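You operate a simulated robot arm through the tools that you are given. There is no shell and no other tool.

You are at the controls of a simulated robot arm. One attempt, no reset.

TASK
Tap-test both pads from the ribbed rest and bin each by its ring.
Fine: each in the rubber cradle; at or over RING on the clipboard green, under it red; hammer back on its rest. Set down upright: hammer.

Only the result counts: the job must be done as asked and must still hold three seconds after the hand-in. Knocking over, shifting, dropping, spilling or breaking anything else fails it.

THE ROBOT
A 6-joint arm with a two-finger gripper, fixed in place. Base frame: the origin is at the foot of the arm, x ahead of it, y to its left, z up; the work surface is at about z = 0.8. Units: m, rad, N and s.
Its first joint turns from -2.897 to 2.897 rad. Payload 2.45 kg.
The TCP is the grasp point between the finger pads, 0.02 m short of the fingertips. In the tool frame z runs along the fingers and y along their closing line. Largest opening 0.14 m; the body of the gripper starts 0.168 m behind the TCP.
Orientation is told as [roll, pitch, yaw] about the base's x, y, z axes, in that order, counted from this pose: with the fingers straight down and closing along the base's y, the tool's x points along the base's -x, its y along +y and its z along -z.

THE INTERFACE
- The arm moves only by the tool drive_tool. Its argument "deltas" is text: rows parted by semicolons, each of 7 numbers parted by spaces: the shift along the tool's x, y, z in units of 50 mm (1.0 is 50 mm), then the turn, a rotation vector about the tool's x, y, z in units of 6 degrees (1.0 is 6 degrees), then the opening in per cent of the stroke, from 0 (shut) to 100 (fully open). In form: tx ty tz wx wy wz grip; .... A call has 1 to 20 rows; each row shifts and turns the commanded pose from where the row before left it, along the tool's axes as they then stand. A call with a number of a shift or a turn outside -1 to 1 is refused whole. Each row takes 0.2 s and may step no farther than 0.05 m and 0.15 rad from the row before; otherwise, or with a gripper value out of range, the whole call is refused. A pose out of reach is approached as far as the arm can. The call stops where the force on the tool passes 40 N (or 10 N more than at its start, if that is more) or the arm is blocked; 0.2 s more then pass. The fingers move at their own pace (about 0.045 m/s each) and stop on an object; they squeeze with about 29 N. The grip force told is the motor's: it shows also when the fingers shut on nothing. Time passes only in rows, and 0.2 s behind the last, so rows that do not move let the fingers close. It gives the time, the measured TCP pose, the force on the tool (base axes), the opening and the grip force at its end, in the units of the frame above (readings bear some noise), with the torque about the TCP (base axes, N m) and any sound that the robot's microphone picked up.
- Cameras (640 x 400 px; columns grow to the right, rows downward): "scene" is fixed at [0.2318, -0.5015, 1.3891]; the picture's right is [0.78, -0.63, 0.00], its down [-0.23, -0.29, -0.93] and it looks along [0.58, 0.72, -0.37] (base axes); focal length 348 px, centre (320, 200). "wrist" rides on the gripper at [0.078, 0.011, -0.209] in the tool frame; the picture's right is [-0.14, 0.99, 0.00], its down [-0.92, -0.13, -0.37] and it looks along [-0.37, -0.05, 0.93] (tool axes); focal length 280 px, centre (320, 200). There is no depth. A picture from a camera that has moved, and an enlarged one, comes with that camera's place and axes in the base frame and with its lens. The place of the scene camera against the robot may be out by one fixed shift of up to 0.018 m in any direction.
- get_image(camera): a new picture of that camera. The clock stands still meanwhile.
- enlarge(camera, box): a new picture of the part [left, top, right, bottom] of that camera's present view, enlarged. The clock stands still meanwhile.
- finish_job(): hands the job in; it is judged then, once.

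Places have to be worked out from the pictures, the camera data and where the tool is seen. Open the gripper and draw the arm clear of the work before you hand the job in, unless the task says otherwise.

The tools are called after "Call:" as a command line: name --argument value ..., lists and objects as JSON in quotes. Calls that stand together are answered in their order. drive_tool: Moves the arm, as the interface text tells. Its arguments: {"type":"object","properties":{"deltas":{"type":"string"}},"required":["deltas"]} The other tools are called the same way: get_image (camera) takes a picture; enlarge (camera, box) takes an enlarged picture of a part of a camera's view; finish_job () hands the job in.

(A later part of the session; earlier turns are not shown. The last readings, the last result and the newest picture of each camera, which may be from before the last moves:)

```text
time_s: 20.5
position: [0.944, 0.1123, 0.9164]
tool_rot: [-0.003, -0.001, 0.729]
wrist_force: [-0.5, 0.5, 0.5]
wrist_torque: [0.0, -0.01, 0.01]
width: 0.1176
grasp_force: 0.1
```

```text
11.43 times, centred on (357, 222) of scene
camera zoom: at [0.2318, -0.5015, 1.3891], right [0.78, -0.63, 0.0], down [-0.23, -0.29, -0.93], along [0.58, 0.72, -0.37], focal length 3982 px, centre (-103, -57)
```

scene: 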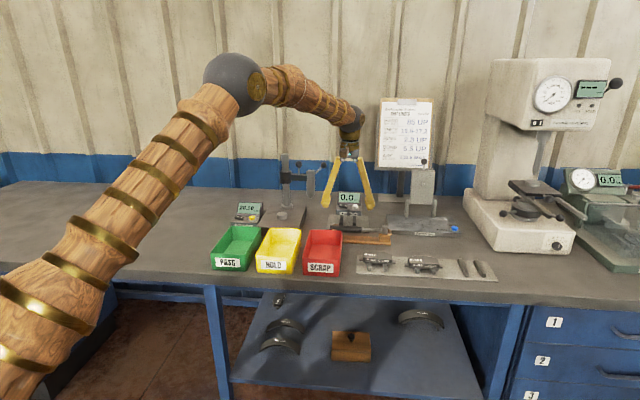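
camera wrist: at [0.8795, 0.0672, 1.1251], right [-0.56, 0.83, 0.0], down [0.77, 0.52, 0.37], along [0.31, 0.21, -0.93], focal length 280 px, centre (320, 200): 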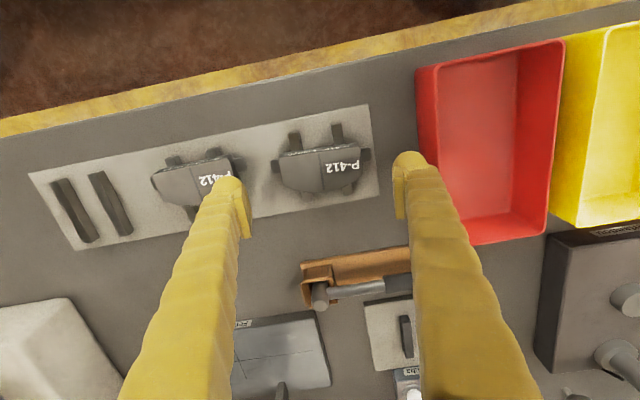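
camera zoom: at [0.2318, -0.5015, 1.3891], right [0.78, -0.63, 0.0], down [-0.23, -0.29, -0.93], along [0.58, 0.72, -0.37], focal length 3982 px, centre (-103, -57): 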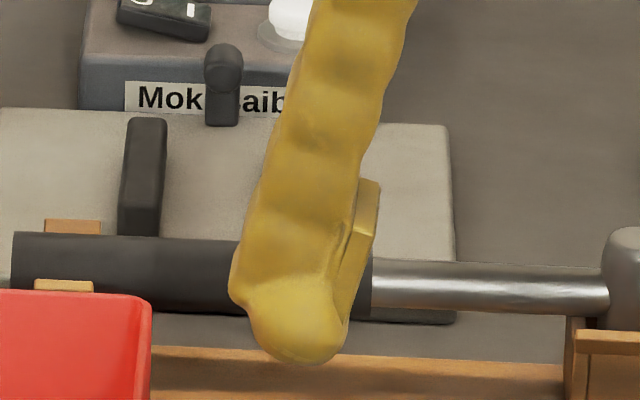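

The flat pad plates end about 7 mm below the TCP; below them the finger is a rounded bulb, so the short sides of the pad (front and back, between the ribs) are the better grip. Before that I measure the bins, since this decides how the pad can be set down in them.

Call:
drive_tool --deltas "0 0.9 -0.4 0 0 0 84; 0 0.9 -0.4 0 0 0 84; 0 0.9 -0.4 0 0 0 84; 0 0.9 -0.4 0 0 0 84; 0 0.3 0 0 0 -0.55 84; 0 0 0 0 0 0 84"

Call:
get_image --camera "wrist"

Call:
enlarge --camera "scene" --box '[200, 215, 352, 285]'

```text
time_s: 21.9
position: [0.815, 0.259, 0.9972]
tool_rot: [-0.002, -0.004, 0.785]
wrist_force: [0.0, 0.0, 0.4]
wrist_torque: [0.0, 0.0, 0.0]
width: 0.1177
grasp_force: 0.1
```

```text
taken
camera wrist: at [0.7522, 0.2097, 1.2049], right [-0.6, 0.8, 0.0], down [0.74, 0.56, 0.37], along [0.3, 0.22, -0.93], focal length 280 px, centre (320, 200)
```

wrist: 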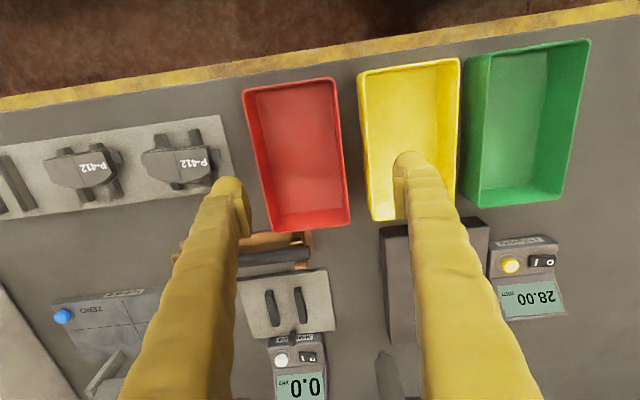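

```text
4.21 times, centred on (276, 250) of scene
camera zoom: at [0.2318, -0.5015, 1.3891], right [0.78, -0.63, 0.0], down [-0.23, -0.29, -0.93], along [0.58, 0.72, -0.37], focal length 1467 px, centre (505, -10)
```

zoom: 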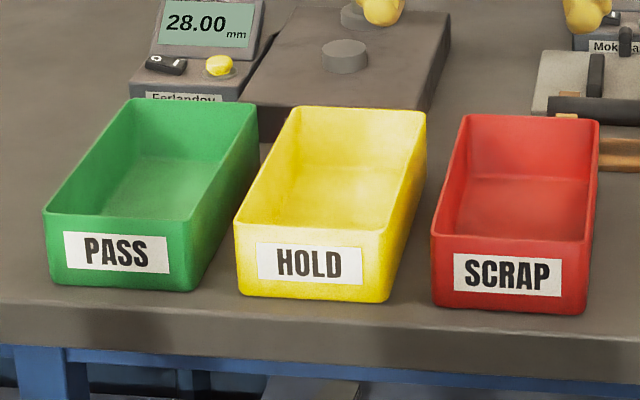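

Call:
enlarge --camera "wrist" --box '[230, 60, 370, 240]'

Call:
enlarge --camera "wrist" --box '[450, 30, 610, 220]'

```text
2.22 times, centred on (300, 150) of wrist
camera zoom: at [0.7522, 0.2097, 1.2049], right [-0.6, 0.8, 0.0], down [0.74, 0.56, 0.37], along [0.3, 0.22, -0.93], focal length 623 px, centre (364, 311)
```

zoom: 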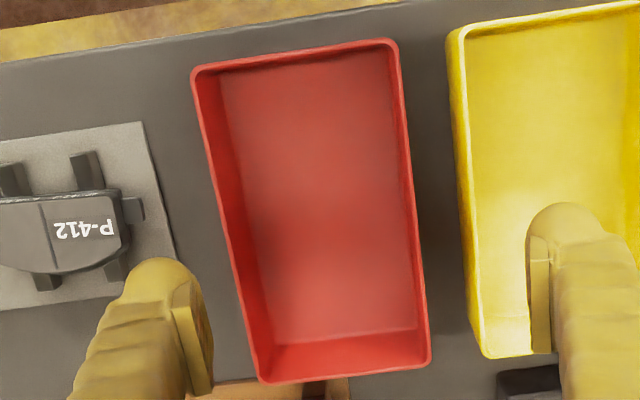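

```text
2.11 times, centred on (530, 125) of wrist
camera zoom: at [0.7522, 0.2097, 1.2049], right [-0.6, 0.8, 0.0], down [0.74, 0.56, 0.37], along [0.3, 0.22, -0.93], focal length 590 px, centre (-122, 358)
```

zoom: 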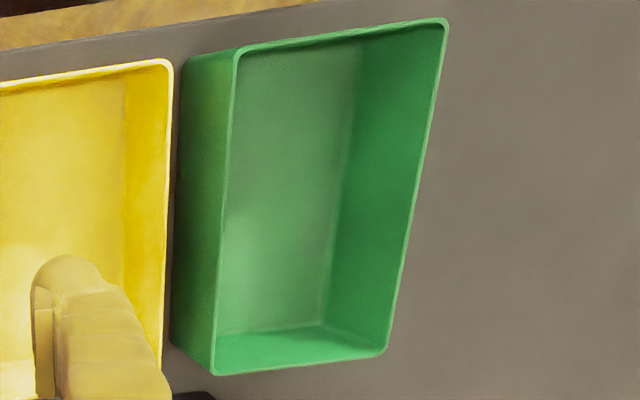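

The bins have upright walls, inner about 0.10 by 0.184 m and 0.05 m deep, aligned at 45°. I turn the tool so that it closes across the pad's short side (yaw about -48°).

Call:
drive_tool --deltas "0 0 0 0 0 0.972 60; 0 0 0 0 0 0.972 60; 0 0 0 0 0 0.972 60; 0 0 0 0 0 0.972 60; 0 0 0 0 0 0.972 60; 0 0 0 0 0 0.972 60; 0 0 0 0 0 0.972 60; 0 0 0 0 0 0.972 60; 0 0 0 0 0 0.972 60; 0 0 0 0 0 0.972 60; 0 0 0 0 0 0.972 60; 0 0 0 0 0 0.972 60; 0 0 0 0 0 0.972 60; 0 0 0 0 0 0.972 60; 0 0 0 0 0 0.972 60; 0 0 0 0 0 0.972 60; 0 0 0 0 0 0 60"

Call:
drive_tool --deltas "-0.787 -0.009 0.1 0 0 0 60; -0.787 -0.009 0.1 0 0 0 60; -0.787 -0.009 0.1 0 0 0 60; -0.787 -0.009 0.1 0 0 0 60; -0.787 -0.009 0.1 0 0 0 60; 0 0 0 0 0 0 60"

Call:
get_image --camera "wrist"

Call:
get_image --camera "scene"

```text
time_s: 25.5
position: [0.816, 0.2576, 0.9961]
tool_rot: [0.004, -0.002, -0.845]
wrist_force: [-0.2, -0.5, -0.6]
wrist_torque: [0.01, -0.04, 0.0]
width: 0.084
grasp_force: 0.2
```

```text
time_s: 26.9
position: [0.9448, 0.1074, 0.9714]
tool_rot: [0.005, -0.003, -0.843]
wrist_force: [0.7, -0.6, -0.8]
wrist_torque: [-0.02, -0.03, 0.01]
width: 0.0838
grasp_force: 0.1
```

```text
taken
camera wrist: at [0.9012, 0.173, 1.1804], right [0.83, 0.56, 0.0], down [0.52, -0.77, 0.37], along [0.21, -0.31, -0.93], focal length 280 px, centre (320, 200)
```

wrist: 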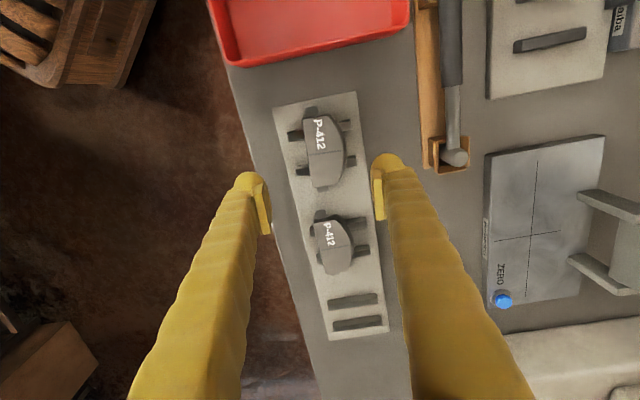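

```text
taken
```

scene: 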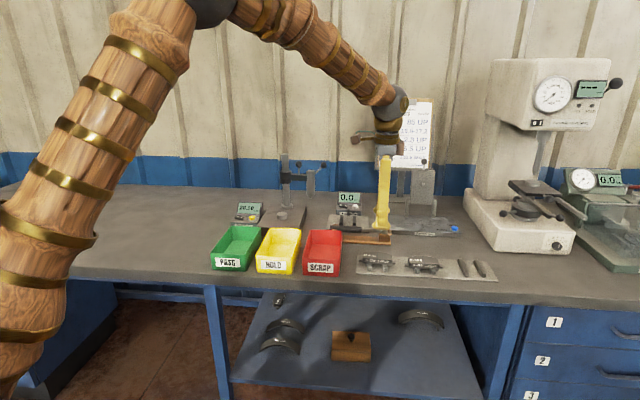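

Call:
enlarge --camera "wrist" --box '[240, 90, 400, 210]'

```text
3.33 times, centred on (320, 150) of wrist
camera zoom: at [0.9012, 0.173, 1.1804], right [0.83, 0.56, 0.0], down [0.52, -0.77, 0.37], along [0.21, -0.31, -0.93], focal length 935 px, centre (320, 367)
```

zoom: 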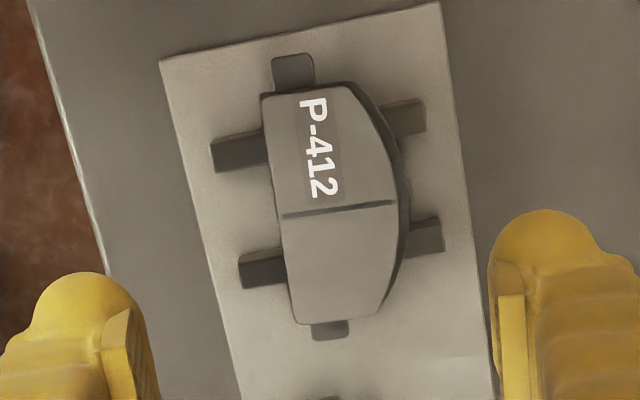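

In the new view the pad's depth spans about y -0.016…+0.034 in the tool frame and it is turned about 1.5° more. I correct this and come down to z≈0.87 for a check.

Call:
drive_tool --deltas "0.06 0.18 0 0 0 0.25 60; 0 0 0.7 0 0 0 60; 0 0 0.7 0 0 0 60; 0 0 0.6 0 0 0 60; 0 0 0 0 0 0 60"

Call:
enlarge --camera "wrist" --box '[220, 90, 420, 240]'

Call:
enlarge --camera "scene" --box '[340, 225, 436, 295]'

```text
time_s: 28.1
position: [0.9497, 0.1183, 0.8725]
tool_rot: [0.004, -0.003, -0.87]
wrist_force: [0.8, -0.7, 0.2]
wrist_torque: [-0.01, -0.01, -0.01]
width: 0.0843
grasp_force: 0.3
```

```text
2.67 times, centred on (320, 165) of wrist
camera zoom: at [0.9079, 0.1845, 1.0807], right [0.84, 0.53, 0.0], down [0.5, -0.79, 0.37], along [0.2, -0.31, -0.93], focal length 748 px, centre (320, 293)
```

zoom: 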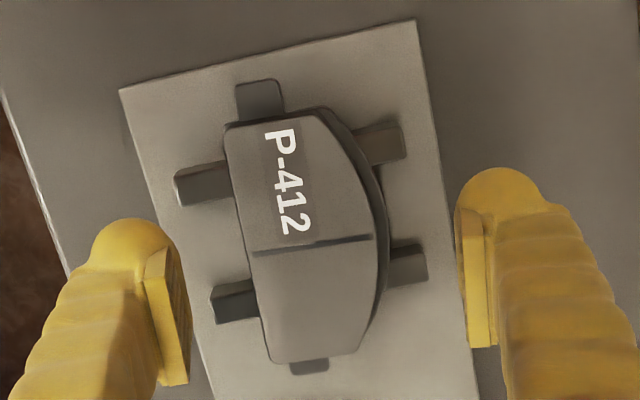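

```text
5.71 times, centred on (388, 260) of scene
camera zoom: at [0.2318, -0.5015, 1.3891], right [0.78, -0.63, 0.0], down [-0.23, -0.29, -0.93], along [0.58, 0.72, -0.37], focal length 1991 px, centre (-69, -143)
```

zoom: 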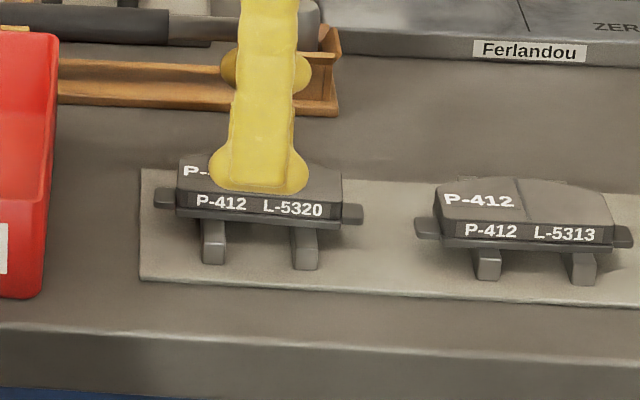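

Aligned within 0.1°; I shift 3 mm and 1.5 mm to centre on the block, then lower slowly in small steps watching for contact with the ribs.

Call:
drive_tool --deltas "-0.03 -0.06 0.2 0 0 0 60; 0 0 0.2 0 0 0 60; 0 0 0.2 0 0 0 60; 0 0 0.16 0 0 0 60; 0 0 0 0 0 0 60"

```text
time_s: 29.3
position: [0.9493, 0.1148, 0.8342]
tool_rot: [0.003, -0.001, -0.868]
wrist_force: [0.0, 0.3, -0.4]
wrist_torque: [0.02, 0.01, 0.02]
width: 0.0843
grasp_force: 0.0
```

Call:
drive_tool --deltas "0 0 0.04 0 0 0 60; 0 0 0.04 0 0 0 60; 0 0 0 0 0 0 60"

Call:
enlarge --camera "scene" --box '[340, 225, 436, 295]'

Call:
enlarge --camera "wrist" --box '[220, 100, 420, 250]'

```text
time_s: 30.1
position: [0.9488, 0.1137, 0.8306]
tool_rot: [0.004, -0.003, -0.87]
wrist_force: [2.0, -4.5, 9.4]
wrist_torque: [-0.24, 0.35, 0.25]
width: 0.0858
grasp_force: 0.8
```

```text
5.71 times, centred on (388, 260) of scene
camera zoom: at [0.2318, -0.5015, 1.3891], right [0.78, -0.63, 0.0], down [-0.23, -0.29, -0.93], along [0.58, 0.72, -0.37], focal length 1991 px, centre (-69, -143)
```

zoom: 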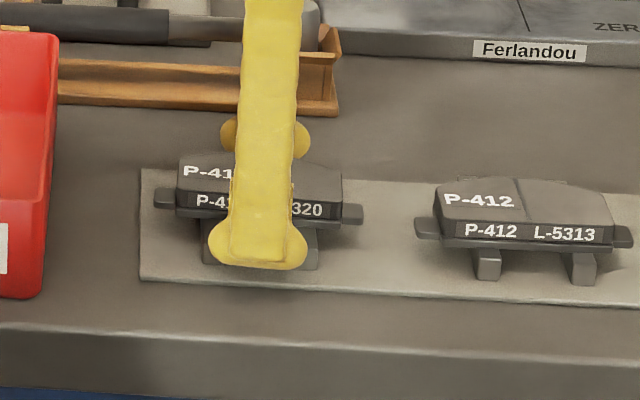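

```text
2.67 times, centred on (320, 175) of wrist
camera zoom: at [0.9068, 0.1806, 1.0387], right [0.85, 0.53, 0.0], down [0.5, -0.79, 0.37], along [0.2, -0.31, -0.93], focal length 748 px, centre (320, 267)
```

zoom: 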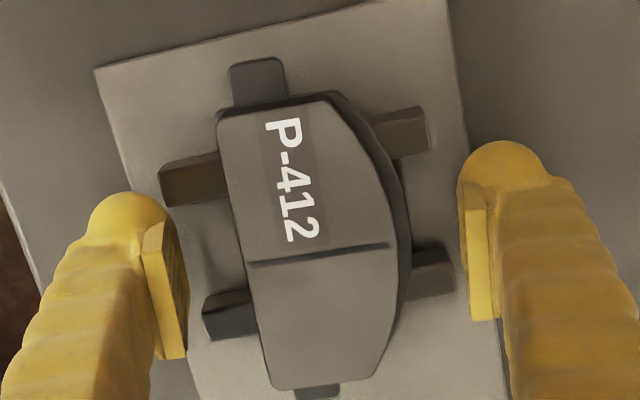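

The front finger's foot just touched the ribs (9 N) at z=0.8306. I raise 1.5 mm and close on the block.

Call:
drive_tool --deltas "0 0 -0.035 0 0 0 60; 0 0 0 0 0 0 50; 0 0 0 0 0 0 40; 0 0 0 0 0 0 30; 0 0 0 0 0 0 25; 0 0 0 0 0 0 25; 0 0 0 0 0 0 25"

Call:
enlarge --camera "wrist" --box '[220, 100, 420, 250]'

Call:
enlarge --camera "scene" --box '[340, 225, 436, 295]'

```text
time_s: 31.8
position: [0.9523, 0.1161, 0.8395]
tool_rot: [0.01, -0.006, -0.867]
wrist_force: [0.5, 12.1, 65.7]
wrist_torque: [1.33, -1.33, 0.15]
width: 0.0453
grasp_force: 33.6
stopped in row 7: the force on the tool passed its limit at 63 N (the readings are from after the stop); the commanded pose is now the measured one
```

```text
2.67 times, centred on (320, 175) of wrist
camera zoom: at [0.9069, 0.1806, 1.0471], right [0.84, 0.54, 0.01], down [0.49, -0.79, 0.37], along [0.21, -0.31, -0.93], focal length 748 px, centre (320, 267)
```

zoom: 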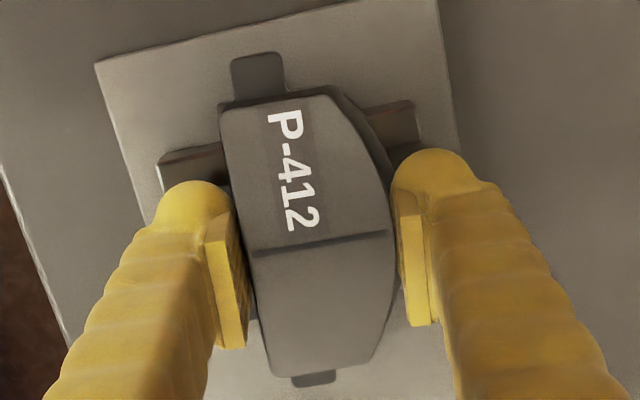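

```text
5.71 times, centred on (388, 260) of scene
camera zoom: at [0.2318, -0.5015, 1.3891], right [0.78, -0.63, 0.0], down [-0.23, -0.29, -0.93], along [0.58, 0.72, -0.37], focal length 1991 px, centre (-69, -143)
```

zoom: 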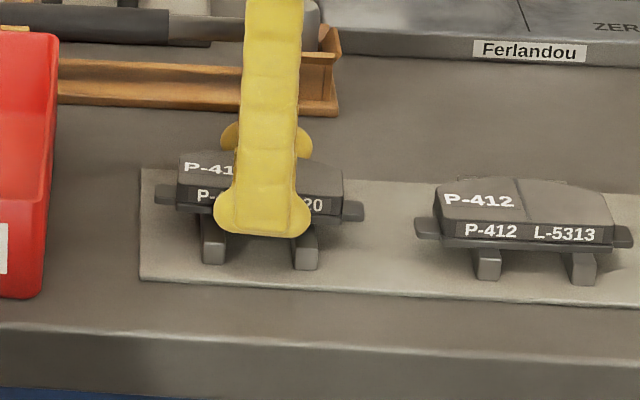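

The feet rode up onto the backing plate's lip, but the plates now hold the friction block (width 0.0453, grip 34 N). I lift gently and see whether the pad comes along.

Call:
drive_tool --deltas "0 0 -0.06 0 0 0 25; 0 0 -0.06 0 0 0 25; 0 0 -0.06 0 0 0 25; 0 0 0 0 0 0 25"

Call:
enlarge --camera "scene" --box '[340, 225, 436, 295]'

```text
time_s: 32.8
position: [0.9481, 0.1126, 0.8405]
tool_rot: [0.0, 0.0, -0.869]
wrist_force: [9.2, -0.7, 27.4]
wrist_torque: [0.39, -0.86, -0.23]
width: 0.0451
grasp_force: 28.8
```

```text
5.71 times, centred on (388, 260) of scene
camera zoom: at [0.2318, -0.5015, 1.3891], right [0.78, -0.63, 0.0], down [-0.23, -0.29, -0.93], along [0.58, 0.72, -0.37], focal length 1991 px, centre (-69, -143)
```

zoom: 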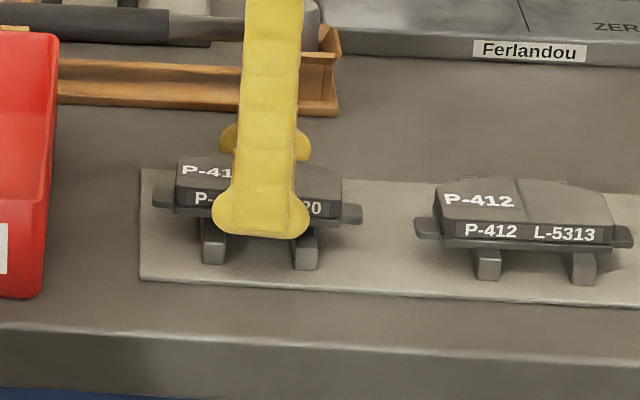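

Call:
drive_tool --deltas "0 0 -0.08 0 0 0 25; 0 0 -0.08 0 0 0 25; 0 0 -0.08 0 0 0 25; 0 0 -0.08 0 0 0 25; 0 0 0 0 0 0 25"

Call:
enlarge --camera "scene" --box '[340, 225, 436, 295]'

Call:
enlarge --camera "wrist" --box '[220, 100, 420, 250]'

```text
time_s: 34.0
position: [0.9494, 0.1132, 0.8572]
tool_rot: [0.002, -0.001, -0.867]
wrist_force: [-0.9, 0.3, -2.8]
wrist_torque: [0.02, 0.02, 0.03]
width: 0.045
grasp_force: 29.3
```

```text
5.71 times, centred on (388, 260) of scene
camera zoom: at [0.2318, -0.5015, 1.3891], right [0.78, -0.63, 0.0], down [-0.23, -0.29, -0.93], along [0.58, 0.72, -0.37], focal length 1991 px, centre (-69, -143)
```

zoom: 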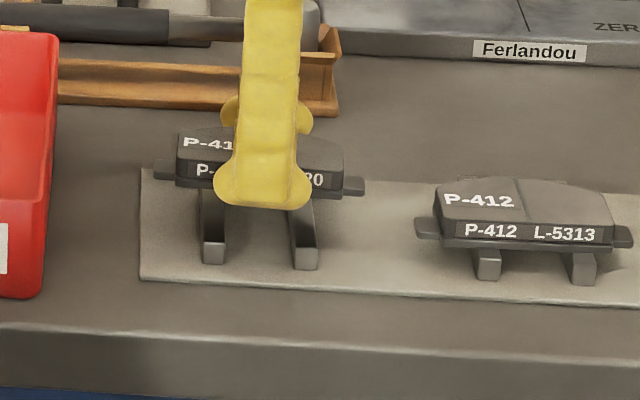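

```text
2.67 times, centred on (320, 175) of wrist
camera zoom: at [0.9063, 0.1801, 1.0655], right [0.84, 0.54, 0.0], down [0.5, -0.79, 0.37], along [0.2, -0.31, -0.93], focal length 748 px, centre (320, 267)
```

zoom: 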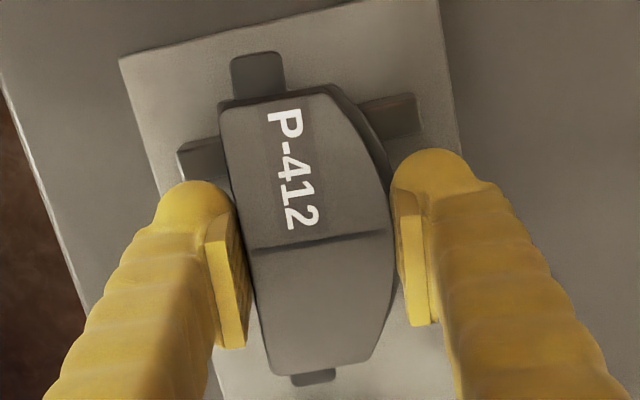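

The pad is lifted level, held on the friction block. The microphone stalk stands close behind the cradle, so I will first set the pad down on the front part of the cradle ribs, then re-grip it by its ears to centre it; now I carry it over there high.

Call:
drive_tool --deltas "0 0 -1 0 0 0 25; 0 0 -1 0 0 0 25; 0 0 0 0 0 -0.783 25; 0.333 0.822 0 0 0 0 25; 0.333 0.822 0 0 0 0 25; 0.333 0.822 0 0 0 0 25; 0.333 0.822 0 0 0 0 25; 0.333 0.822 0 0 0 0 25; 0.333 0.822 0 0 0 0 25; 0 0 0 0 0 0 25"

Call:
get_image --camera "wrist"

Call:
get_image --camera "scene"

```text
time_s: 36.2
position: [1.0523, 0.3596, 0.9589]
tool_rot: [0.002, -0.002, -0.786]
wrist_force: [0.6, -0.4, -1.7]
wrist_torque: [0.03, 0.0, -0.01]
width: 0.0454
grasp_force: 29.2
```

```text
taken
camera wrist: at [1.0052, 0.4223, 1.1666], right [0.8, 0.6, 0.0], down [0.56, -0.74, 0.37], along [0.22, -0.29, -0.93], focal length 280 px, centre (320, 200)
```

wrist: 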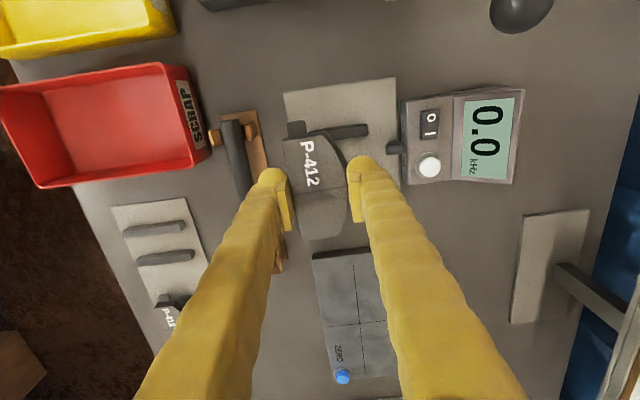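

```text
taken
```

scene: 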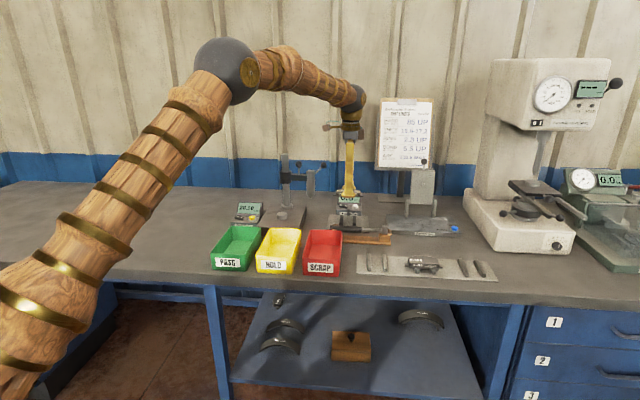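

Call:
enlarge --camera "wrist" --box '[260, 70, 440, 220]'

Call:
enlarge --camera "scene" --box '[310, 170, 390, 245]'

```text
2.67 times, centred on (350, 145) of wrist
camera zoom: at [1.0052, 0.4223, 1.1666], right [0.8, 0.6, 0.0], down [0.56, -0.74, 0.37], along [0.22, -0.29, -0.93], focal length 748 px, centre (240, 347)
```

zoom: 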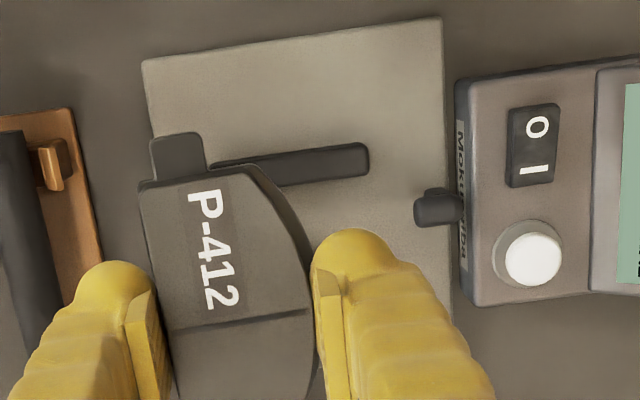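

```text
5.33 times, centred on (350, 208) of scene
camera zoom: at [0.2318, -0.5015, 1.3891], right [0.78, -0.63, 0.0], down [-0.23, -0.29, -0.93], along [0.58, 0.72, -0.37], focal length 1858 px, centre (160, 160)
```

zoom: 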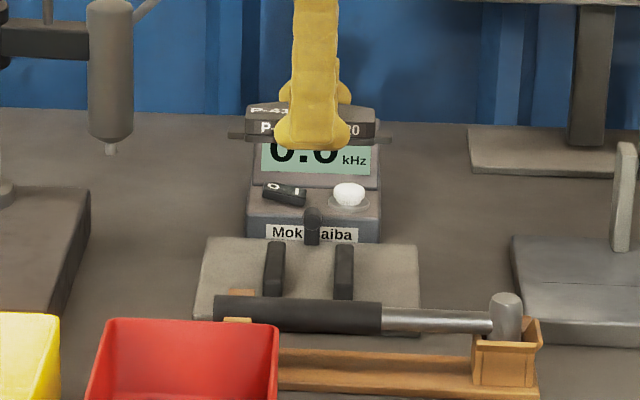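

The mic tip is at about d=1.07 along the bench normal; setting the pad 15 mm forward of the cradle centre keeps the rear finger clear. I shift 10 mm back, 1.6 mm sideways and lower toward the ribs.

Call:
drive_tool --deltas "-0.032 0.19 0.3 0 0 0 25; 0 0 0.5 0 0 0 25; 0 0 0.5 0 0 0 25; 0 0 0.5 0 0 0 25; 0 0 0 0 0 0 25"

Call:
enlarge --camera "wrist" --box '[240, 70, 440, 220]'

Call:
enlarge --camera "scene" --box '[310, 170, 390, 245]'

```text
time_s: 37.4
position: [1.0602, 0.3641, 0.8681]
tool_rot: [0.002, -0.001, -0.786]
wrist_force: [-0.3, 0.4, -2.1]
wrist_torque: [-0.03, -0.04, -0.05]
width: 0.0452
grasp_force: 28.5
```

```text
2.67 times, centred on (340, 145) of wrist
camera zoom: at [1.0127, 0.4275, 1.0756], right [0.8, 0.6, 0.0], down [0.56, -0.74, 0.37], along [0.22, -0.29, -0.93], focal length 748 px, centre (267, 347)
```

zoom: 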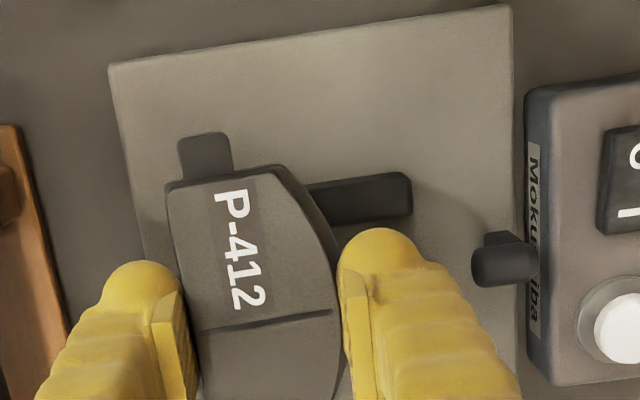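

```text
5.33 times, centred on (350, 208) of scene
camera zoom: at [0.2318, -0.5015, 1.3891], right [0.78, -0.63, 0.0], down [-0.23, -0.29, -0.93], along [0.58, 0.72, -0.37], focal length 1858 px, centre (160, 160)
```

zoom: 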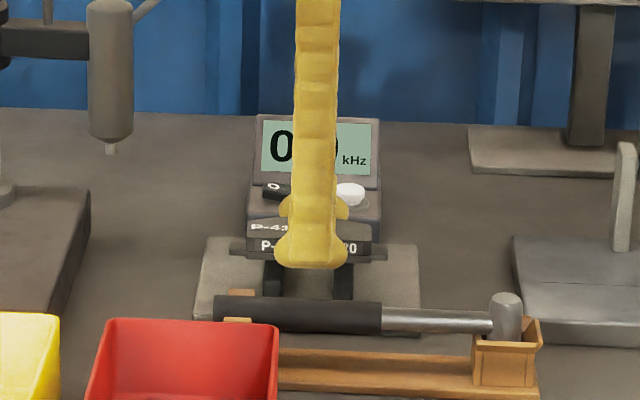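

Clearance to the mic is over 1 cm and the pad is centred on the ribs sideways. I lower it slowly until it touches.

Call:
drive_tool --deltas "0 0 0.08 0 0 0 25; 0 0 0.06 0 0 0 25; 0 0 0.06 0 0 0 25; 0 0 0.04 0 0 0 25; 0 0 0 0 0 0 25"

```text
time_s: 38.6
position: [1.0596, 0.3638, 0.8556]
tool_rot: [0.001, -0.001, -0.784]
wrist_force: [-0.3, 0.4, -3.2]
wrist_torque: [0.01, -0.01, 0.0]
width: 0.045
grasp_force: 29.3
```

Call:
drive_tool --deltas "0 0 0.03 0 0 0 25; 0 0 0.03 0 0 0 25; 0 0 0 0 0 0 25"

Call:
enlarge --camera "scene" --box '[310, 190, 390, 245]'

```text
time_s: 39.4
position: [1.0599, 0.365, 0.8533]
tool_rot: [0.004, -0.002, -0.785]
wrist_force: [0.1, -0.1, -3.0]
wrist_torque: [0.02, 0.01, 0.01]
width: 0.0449
grasp_force: 29.2
```

```text
7.27 times, centred on (350, 218) of scene
camera zoom: at [0.2318, -0.5015, 1.3891], right [0.78, -0.63, 0.0], down [-0.23, -0.29, -0.93], along [0.58, 0.72, -0.37], focal length 2534 px, centre (102, 73)
```

zoom: 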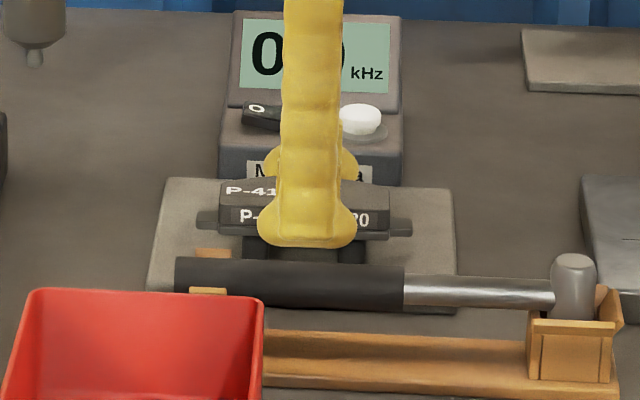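

Call:
drive_tool --deltas "0 0 0.03 0 0 0 25; 0 0 0.03 0 0 0 25; 0 0 0 0 0 0 25"

```text
time_s: 40.2
position: [1.0595, 0.3643, 0.8507]
tool_rot: [0.002, -0.003, -0.785]
wrist_force: [-5.9, -1.8, 17.8]
wrist_torque: [0.49, -0.04, 0.1]
width: 0.045
grasp_force: 29.2
```

The pad has touched down (about 20 N). I relieve a millimetre, then open the fingers only about 5 mm each.

Call:
drive_tool --deltas "0 0 -0.02 0 0 0 25; 0 0 0 0 0 0 30; 0 0 0 0 0 0 35; 0 0 0 0 0 0 39; 0 0 0 0 0 0 39; 0 0 0 0 0 0 39"

Call:
enlarge --camera "wrist" --box '[240, 70, 440, 220]'

Call:
enlarge --camera "scene" --box '[310, 190, 390, 245]'

```text
time_s: 41.6
position: [1.0597, 0.3647, 0.8499]
tool_rot: [0.002, -0.001, -0.786]
wrist_force: [0.5, -0.1, 0.1]
wrist_torque: [0.01, 0.0, 0.02]
width: 0.0549
grasp_force: 0.2
```

```text
2.67 times, centred on (340, 145) of wrist
camera zoom: at [1.0126, 0.4273, 1.0584], right [0.8, 0.6, 0.0], down [0.56, -0.74, 0.37], along [0.22, -0.29, -0.93], focal length 748 px, centre (267, 347)
```

zoom: 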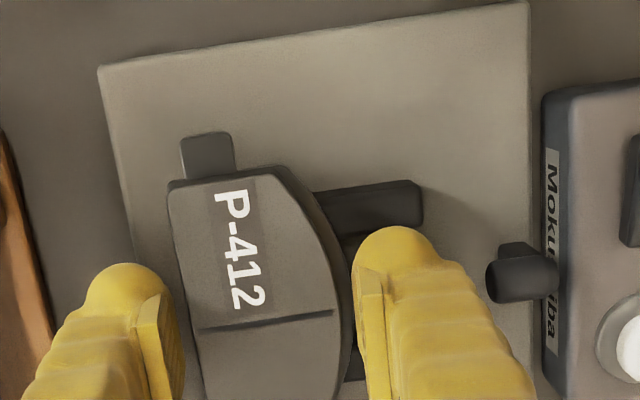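

```text
7.27 times, centred on (350, 218) of scene
camera zoom: at [0.2318, -0.5015, 1.3891], right [0.78, -0.63, 0.0], down [-0.23, -0.29, -0.93], along [0.58, 0.72, -0.37], focal length 2534 px, centre (102, 73)
```

zoom: 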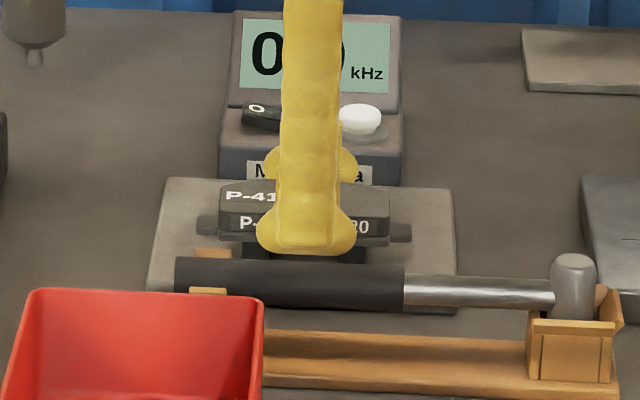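

The pad stands level on both rubber bars and is released. I rise straight up, move above the hammer handle and take a close view of it.

Call:
drive_tool --deltas "0 0 -0.5 0 0 0 39; 0 0 -0.75 0 0 0 39; 0 0 -0.75 0 0 0 43; -0.157 -0.67 0 0 0 0 43; -0.157 -0.67 0 0 0 0 43; -0.157 -0.67 0 0 0 0 43; 0 0 0 0 0 0 43"

Call:
get_image --camera "wrist"

Call:
enlarge --camera "wrist" --box '[220, 80, 420, 230]'

Call:
enlarge --camera "scene" --box '[310, 180, 406, 250]'

```text
time_s: 43.2
position: [1.0047, 0.2772, 0.9505]
tool_rot: [0.003, -0.001, -0.786]
wrist_force: [-0.5, 0.3, 0.1]
wrist_torque: [0.0, -0.04, -0.01]
width: 0.0601
grasp_force: 0.0
```

```text
taken
camera wrist: at [0.9577, 0.3402, 1.1593], right [0.8, 0.6, 0.0], down [0.56, -0.74, 0.37], along [0.22, -0.29, -0.93], focal length 280 px, centre (320, 200)
```

wrist: 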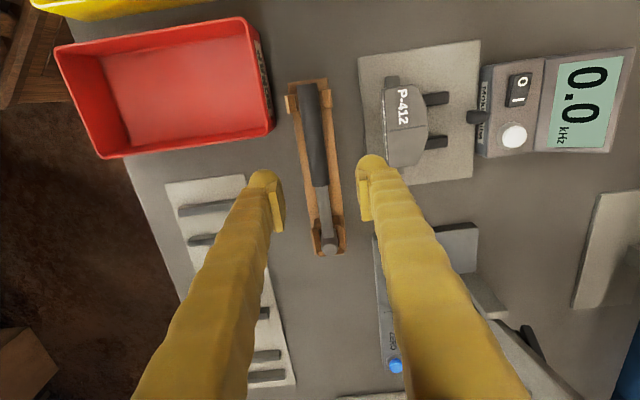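

```text
2.67 times, centred on (320, 155) of wrist
camera zoom: at [0.9577, 0.3402, 1.1593], right [0.8, 0.6, 0.0], down [0.56, -0.74, 0.37], along [0.22, -0.29, -0.93], focal length 748 px, centre (320, 320)
```

zoom: 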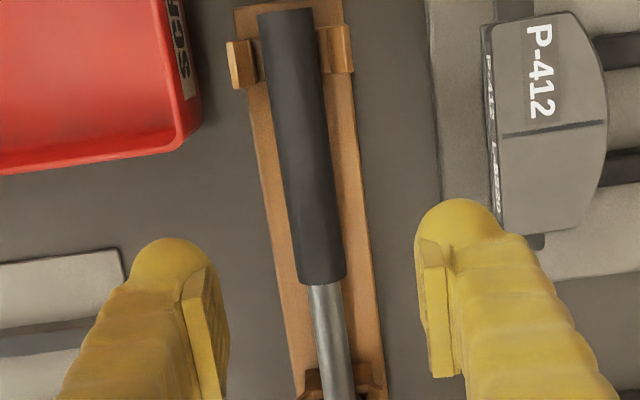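

```text
5.71 times, centred on (358, 215) of scene
camera zoom: at [0.2318, -0.5015, 1.3891], right [0.78, -0.63, 0.0], down [-0.23, -0.29, -0.93], along [0.58, 0.72, -0.37], focal length 1991 px, centre (103, 114)
```

zoom: 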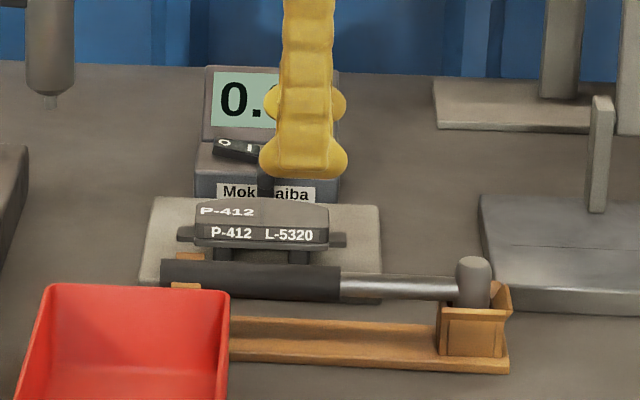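

The handle axis is 2.3 mm off in y, straight with the tool. I centre on it and descend to z≈0.841 with a 0.053 m opening.

Call:
drive_tool --deltas "0 -0.046 0.6 0 0 0 38; 0 0 0.6 0 0 0 38; 0 0 0.5 0 0 0 38; 0 0 0.3 0 0 0 38; 0 0 0.19 0 0 0 38; 0 0 0 0 0 0 38"

Call:
enlarge --camera "wrist" --box '[220, 80, 420, 230]'

Call:
enlarge --camera "scene" --box '[310, 180, 406, 250]'

```text
time_s: 44.6
position: [1.004, 0.2758, 0.8404]
tool_rot: [0.002, -0.002, -0.784]
wrist_force: [0.6, 0.2, 0.6]
wrist_torque: [0.0, 0.03, -0.03]
width: 0.0529
grasp_force: 0.2
```

```text
2.67 times, centred on (320, 155) of wrist
camera zoom: at [0.9561, 0.3384, 1.0492], right [0.8, 0.6, 0.0], down [0.56, -0.74, 0.37], along [0.22, -0.29, -0.93], focal length 748 px, centre (320, 320)
```

zoom: 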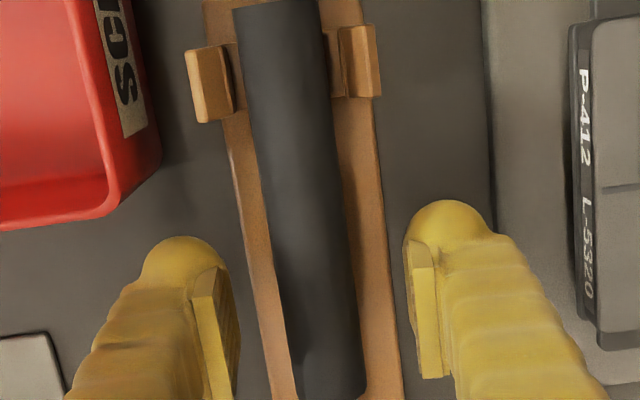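

```text
5.71 times, centred on (358, 215) of scene
camera zoom: at [0.2318, -0.5015, 1.3891], right [0.78, -0.63, 0.0], down [-0.23, -0.29, -0.93], along [0.58, 0.72, -0.37], focal length 1991 px, centre (103, 114)
```

zoom: 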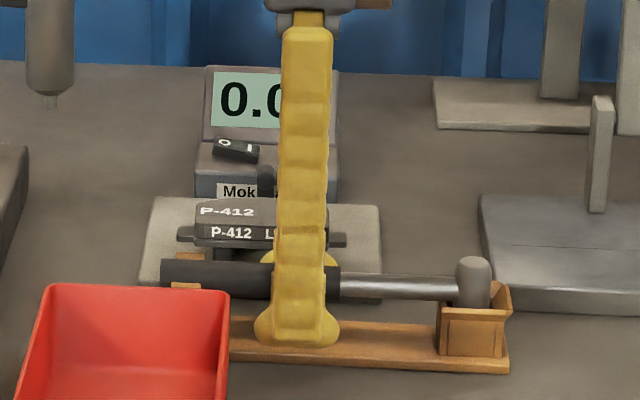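

Centred within 0.5 mm, no contact. I close on the handle.

Call:
drive_tool --deltas "0 0 0 0 0 0 28; 0 0 0 0 0 0 20; 0 0 0 0 0 0 10; 0 0 0 0 0 0 5; 0 0 0 0 0 0 5; 0 0 0 0 0 0 5; 0 0 0 0 0 0 5"

Call:
enlarge --camera "wrist" --box '[220, 80, 420, 230]'

```text
time_s: 46.2
position: [1.004, 0.2761, 0.8413]
tool_rot: [0.002, -0.001, -0.785]
wrist_force: [-0.7, -0.7, 0.6]
wrist_torque: [-0.02, 0.02, -0.01]
width: 0.0173
grasp_force: 29.2
```

```text
2.67 times, centred on (320, 155) of wrist
camera zoom: at [0.9561, 0.3384, 1.0493], right [0.8, 0.6, 0.0], down [0.56, -0.74, 0.37], along [0.22, -0.29, -0.93], focal length 748 px, centre (320, 320)
```

zoom: 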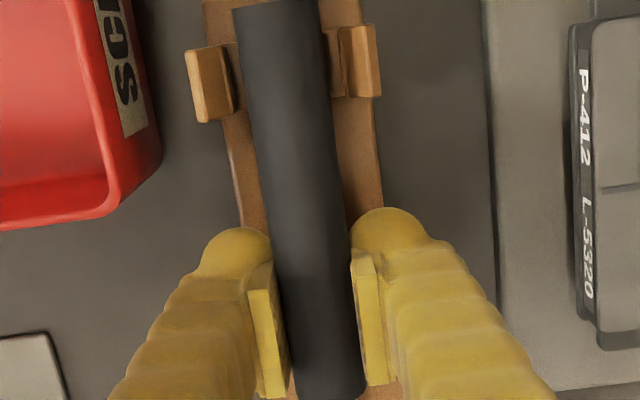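

The handle is held (29 N). I lift 20 mm slowly and check that the hammer stays level.

Call:
drive_tool --deltas "0 0 -0.1 0 0 0 5; 0 0 -0.1 0 0 0 5; 0 0 -0.1 0 0 0 5; 0 0 -0.1 0 0 0 5; 0 0 0 0 0 0 5"

Call:
enlarge --camera "scene" --box '[310, 180, 406, 250]'

Call:
get_image --camera "wrist"

```text
time_s: 47.4
position: [1.0041, 0.2752, 0.8605]
tool_rot: [0.002, -0.001, -0.785]
wrist_force: [0.4, 0.4, -1.4]
wrist_torque: [0.03, 0.02, 0.01]
width: 0.0172
grasp_force: 29.3
```

```text
5.71 times, centred on (358, 215) of scene
camera zoom: at [0.2318, -0.5015, 1.3891], right [0.78, -0.63, 0.0], down [-0.23, -0.29, -0.93], along [0.58, 0.72, -0.37], focal length 1991 px, centre (103, 114)
```

zoom: 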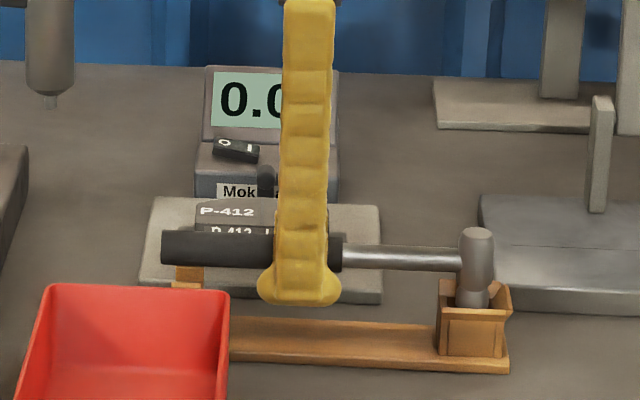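

```text
taken
camera wrist: at [0.9563, 0.3379, 1.0691], right [0.8, 0.6, 0.0], down [0.56, -0.74, 0.37], along [0.22, -0.29, -0.93], focal length 280 px, centre (320, 200)
```

wrist: 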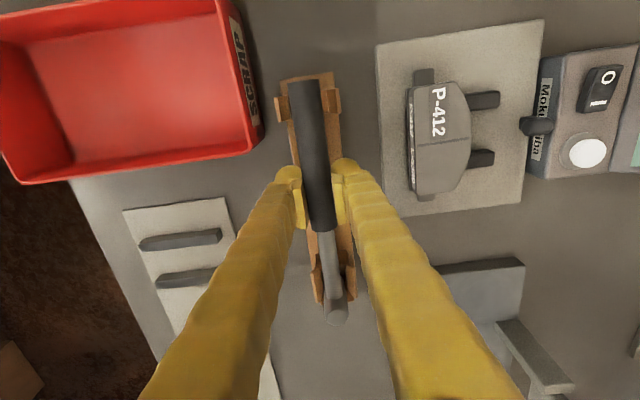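

The hammer comes up level; its head reaches about 34 mm below the handle axis. I lift clear of the pocket, turn the tool 15° to keep away from the press, and bring the head above the pad.

Call:
drive_tool --deltas "0 0 -0.35 0 0 0 5; 0 0 -0.35 0 0 0 5; 0 0 -0.35 0 0 0 5; 0 0 -0.35 0 0 0 5; 0 0 0 0 0 -0.5 5; 0 0 0 0 0 -0.5 5; 0 0 0 0 0 -0.5 5; 0 0 0 0 0 -0.5 5; 0 0 0 0 0 -0.5 5; 0.4 0.44 0 0 0 0 5; 0.4 0.44 0 0 0 0 5; 0.4 0.44 0 0 0 0 5; 0.4 0.44 0 0 0 0 5; 0.4 0.44 0 0 0 0 5; 0 0 0 0 0 0 5"

Call:
get_image --camera "wrist"

Call:
enlarge --camera "scene" --box '[290, 140, 410, 240]'

```text
time_s: 50.6
position: [0.9719, 0.4208, 0.9303]
tool_rot: [0.001, -0.003, -0.523]
wrist_force: [-0.1, 0.3, -1.0]
wrist_torque: [0.03, -0.01, -0.02]
width: 0.0172
grasp_force: 28.6
```

```text
taken
camera wrist: at [0.9091, 0.4694, 1.1386], right [0.61, 0.79, 0.0], down [0.73, -0.57, 0.37], along [0.29, -0.23, -0.93], focal length 280 px, centre (320, 200)
```

wrist: 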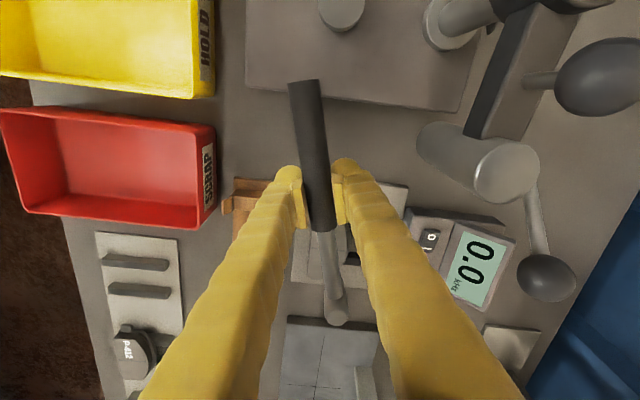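

```text
4.00 times, centred on (350, 190) of scene
camera zoom: at [0.2318, -0.5015, 1.3891], right [0.78, -0.63, 0.0], down [-0.23, -0.29, -0.93], along [0.58, 0.72, -0.37], focal length 1394 px, centre (200, 240)
```

zoom: 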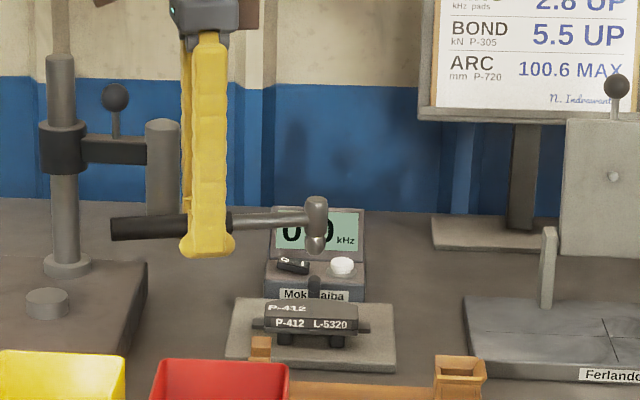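

Call:
enlarge --camera "wrist" --box '[260, 160, 460, 340]'

Call:
enlarge --camera "scene" --box '[330, 180, 390, 240]'

```text
2.22 times, centred on (360, 250) of wrist
camera zoom: at [0.9091, 0.4694, 1.1386], right [0.61, 0.79, 0.0], down [0.73, -0.57, 0.37], along [0.29, -0.23, -0.93], focal length 623 px, centre (231, 89)
```

zoom: 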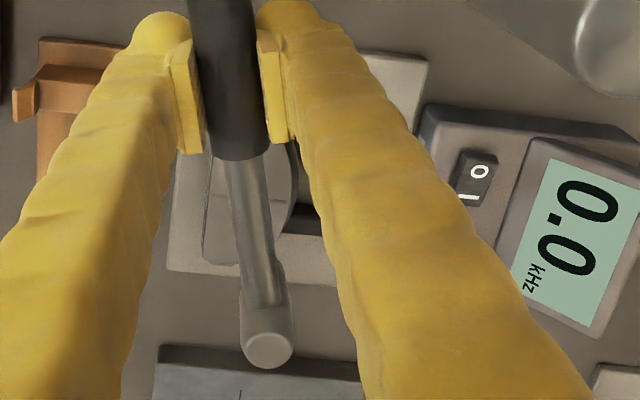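

```text
6.67 times, centred on (360, 210) of scene
camera zoom: at [0.2318, -0.5015, 1.3891], right [0.78, -0.63, 0.0], down [-0.23, -0.29, -0.93], along [0.58, 0.72, -0.37], focal length 2323 px, centre (53, 133)
```

zoom: 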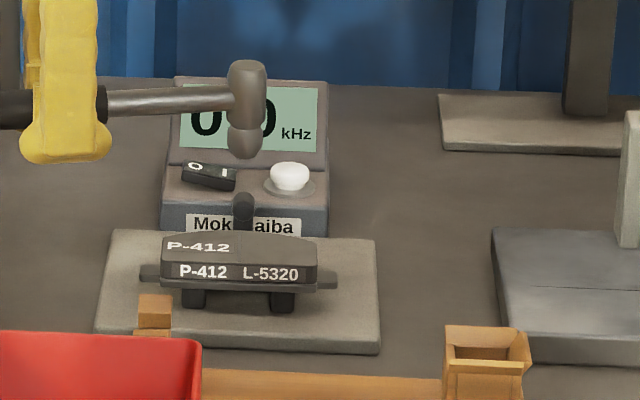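

The head is above the pad's centre at [1.063, 0.367], its face about 54 mm over the pad. I go down 35 mm and make a first quick stroke that should end just above or at the surface.

Call:
drive_tool --deltas "0 0 0.353 0 0 0 5; 0 0 0.353 0 0 0 5; 0 0 0 0 0 0 5; 0 0 0.4 0 0 0 5; 0 0 -0.4 0 0 0 5; 0 0 0 0 0 0 5"

Call:
enlarge --camera "scene" --box '[330, 180, 390, 240]'

```text
time_s: 52.0
position: [0.9724, 0.4213, 0.8951]
tool_rot: [0.003, -0.002, -0.525]
wrist_force: [-0.5, -0.2, -1.1]
wrist_torque: [0.0, 0.01, 0.0]
width: 0.0171
grasp_force: 29.2
```

```text
6.67 times, centred on (360, 210) of scene
camera zoom: at [0.2318, -0.5015, 1.3891], right [0.78, -0.63, 0.0], down [-0.23, -0.29, -0.93], along [0.58, 0.72, -0.37], focal length 2323 px, centre (53, 133)
```

zoom: 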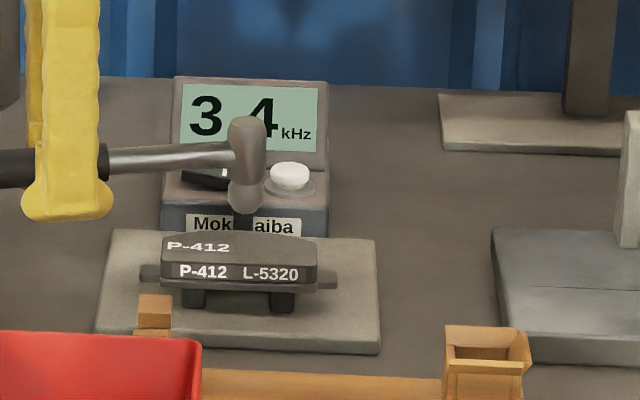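

The meter already shows a reading. I raise the hammer to see the display clearly.

Call:
drive_tool --deltas "0 0 -0.353 0 0 0 5; 0 0 -0.353 0 0 0 5; 0 0 0 0 0 0 5"

Call:
enlarge --camera "wrist" --box '[400, 200, 520, 310]'

Call:
enlarge --camera "scene" --box '[330, 180, 390, 240]'

```text
time_s: 52.8
position: [0.972, 0.4199, 0.9306]
tool_rot: [0.001, -0.001, -0.525]
wrist_force: [-0.3, -0.4, -1.7]
wrist_torque: [-0.01, -0.01, 0.03]
width: 0.0171
grasp_force: 28.8
```

```text
3.64 times, centred on (460, 255) of wrist
camera zoom: at [0.9099, 0.4691, 1.1394], right [0.61, 0.79, 0.0], down [0.73, -0.57, 0.37], along [0.29, -0.23, -0.93], focal length 1020 px, centre (-189, 0)
```

zoom: 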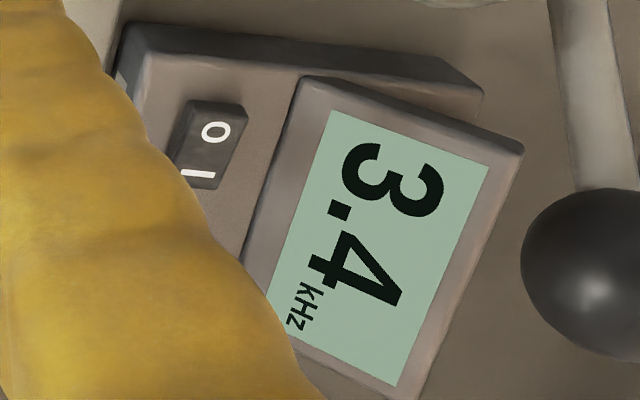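

```text
6.67 times, centred on (360, 210) of scene
camera zoom: at [0.2318, -0.5015, 1.3891], right [0.78, -0.63, 0.0], down [-0.23, -0.29, -0.93], along [0.58, 0.72, -0.37], focal length 2323 px, centre (53, 133)
```

zoom: 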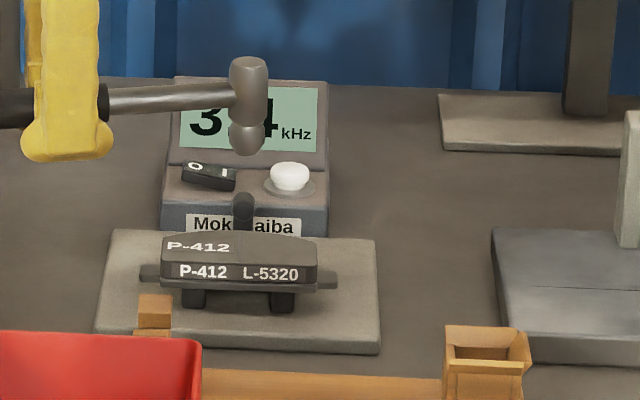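

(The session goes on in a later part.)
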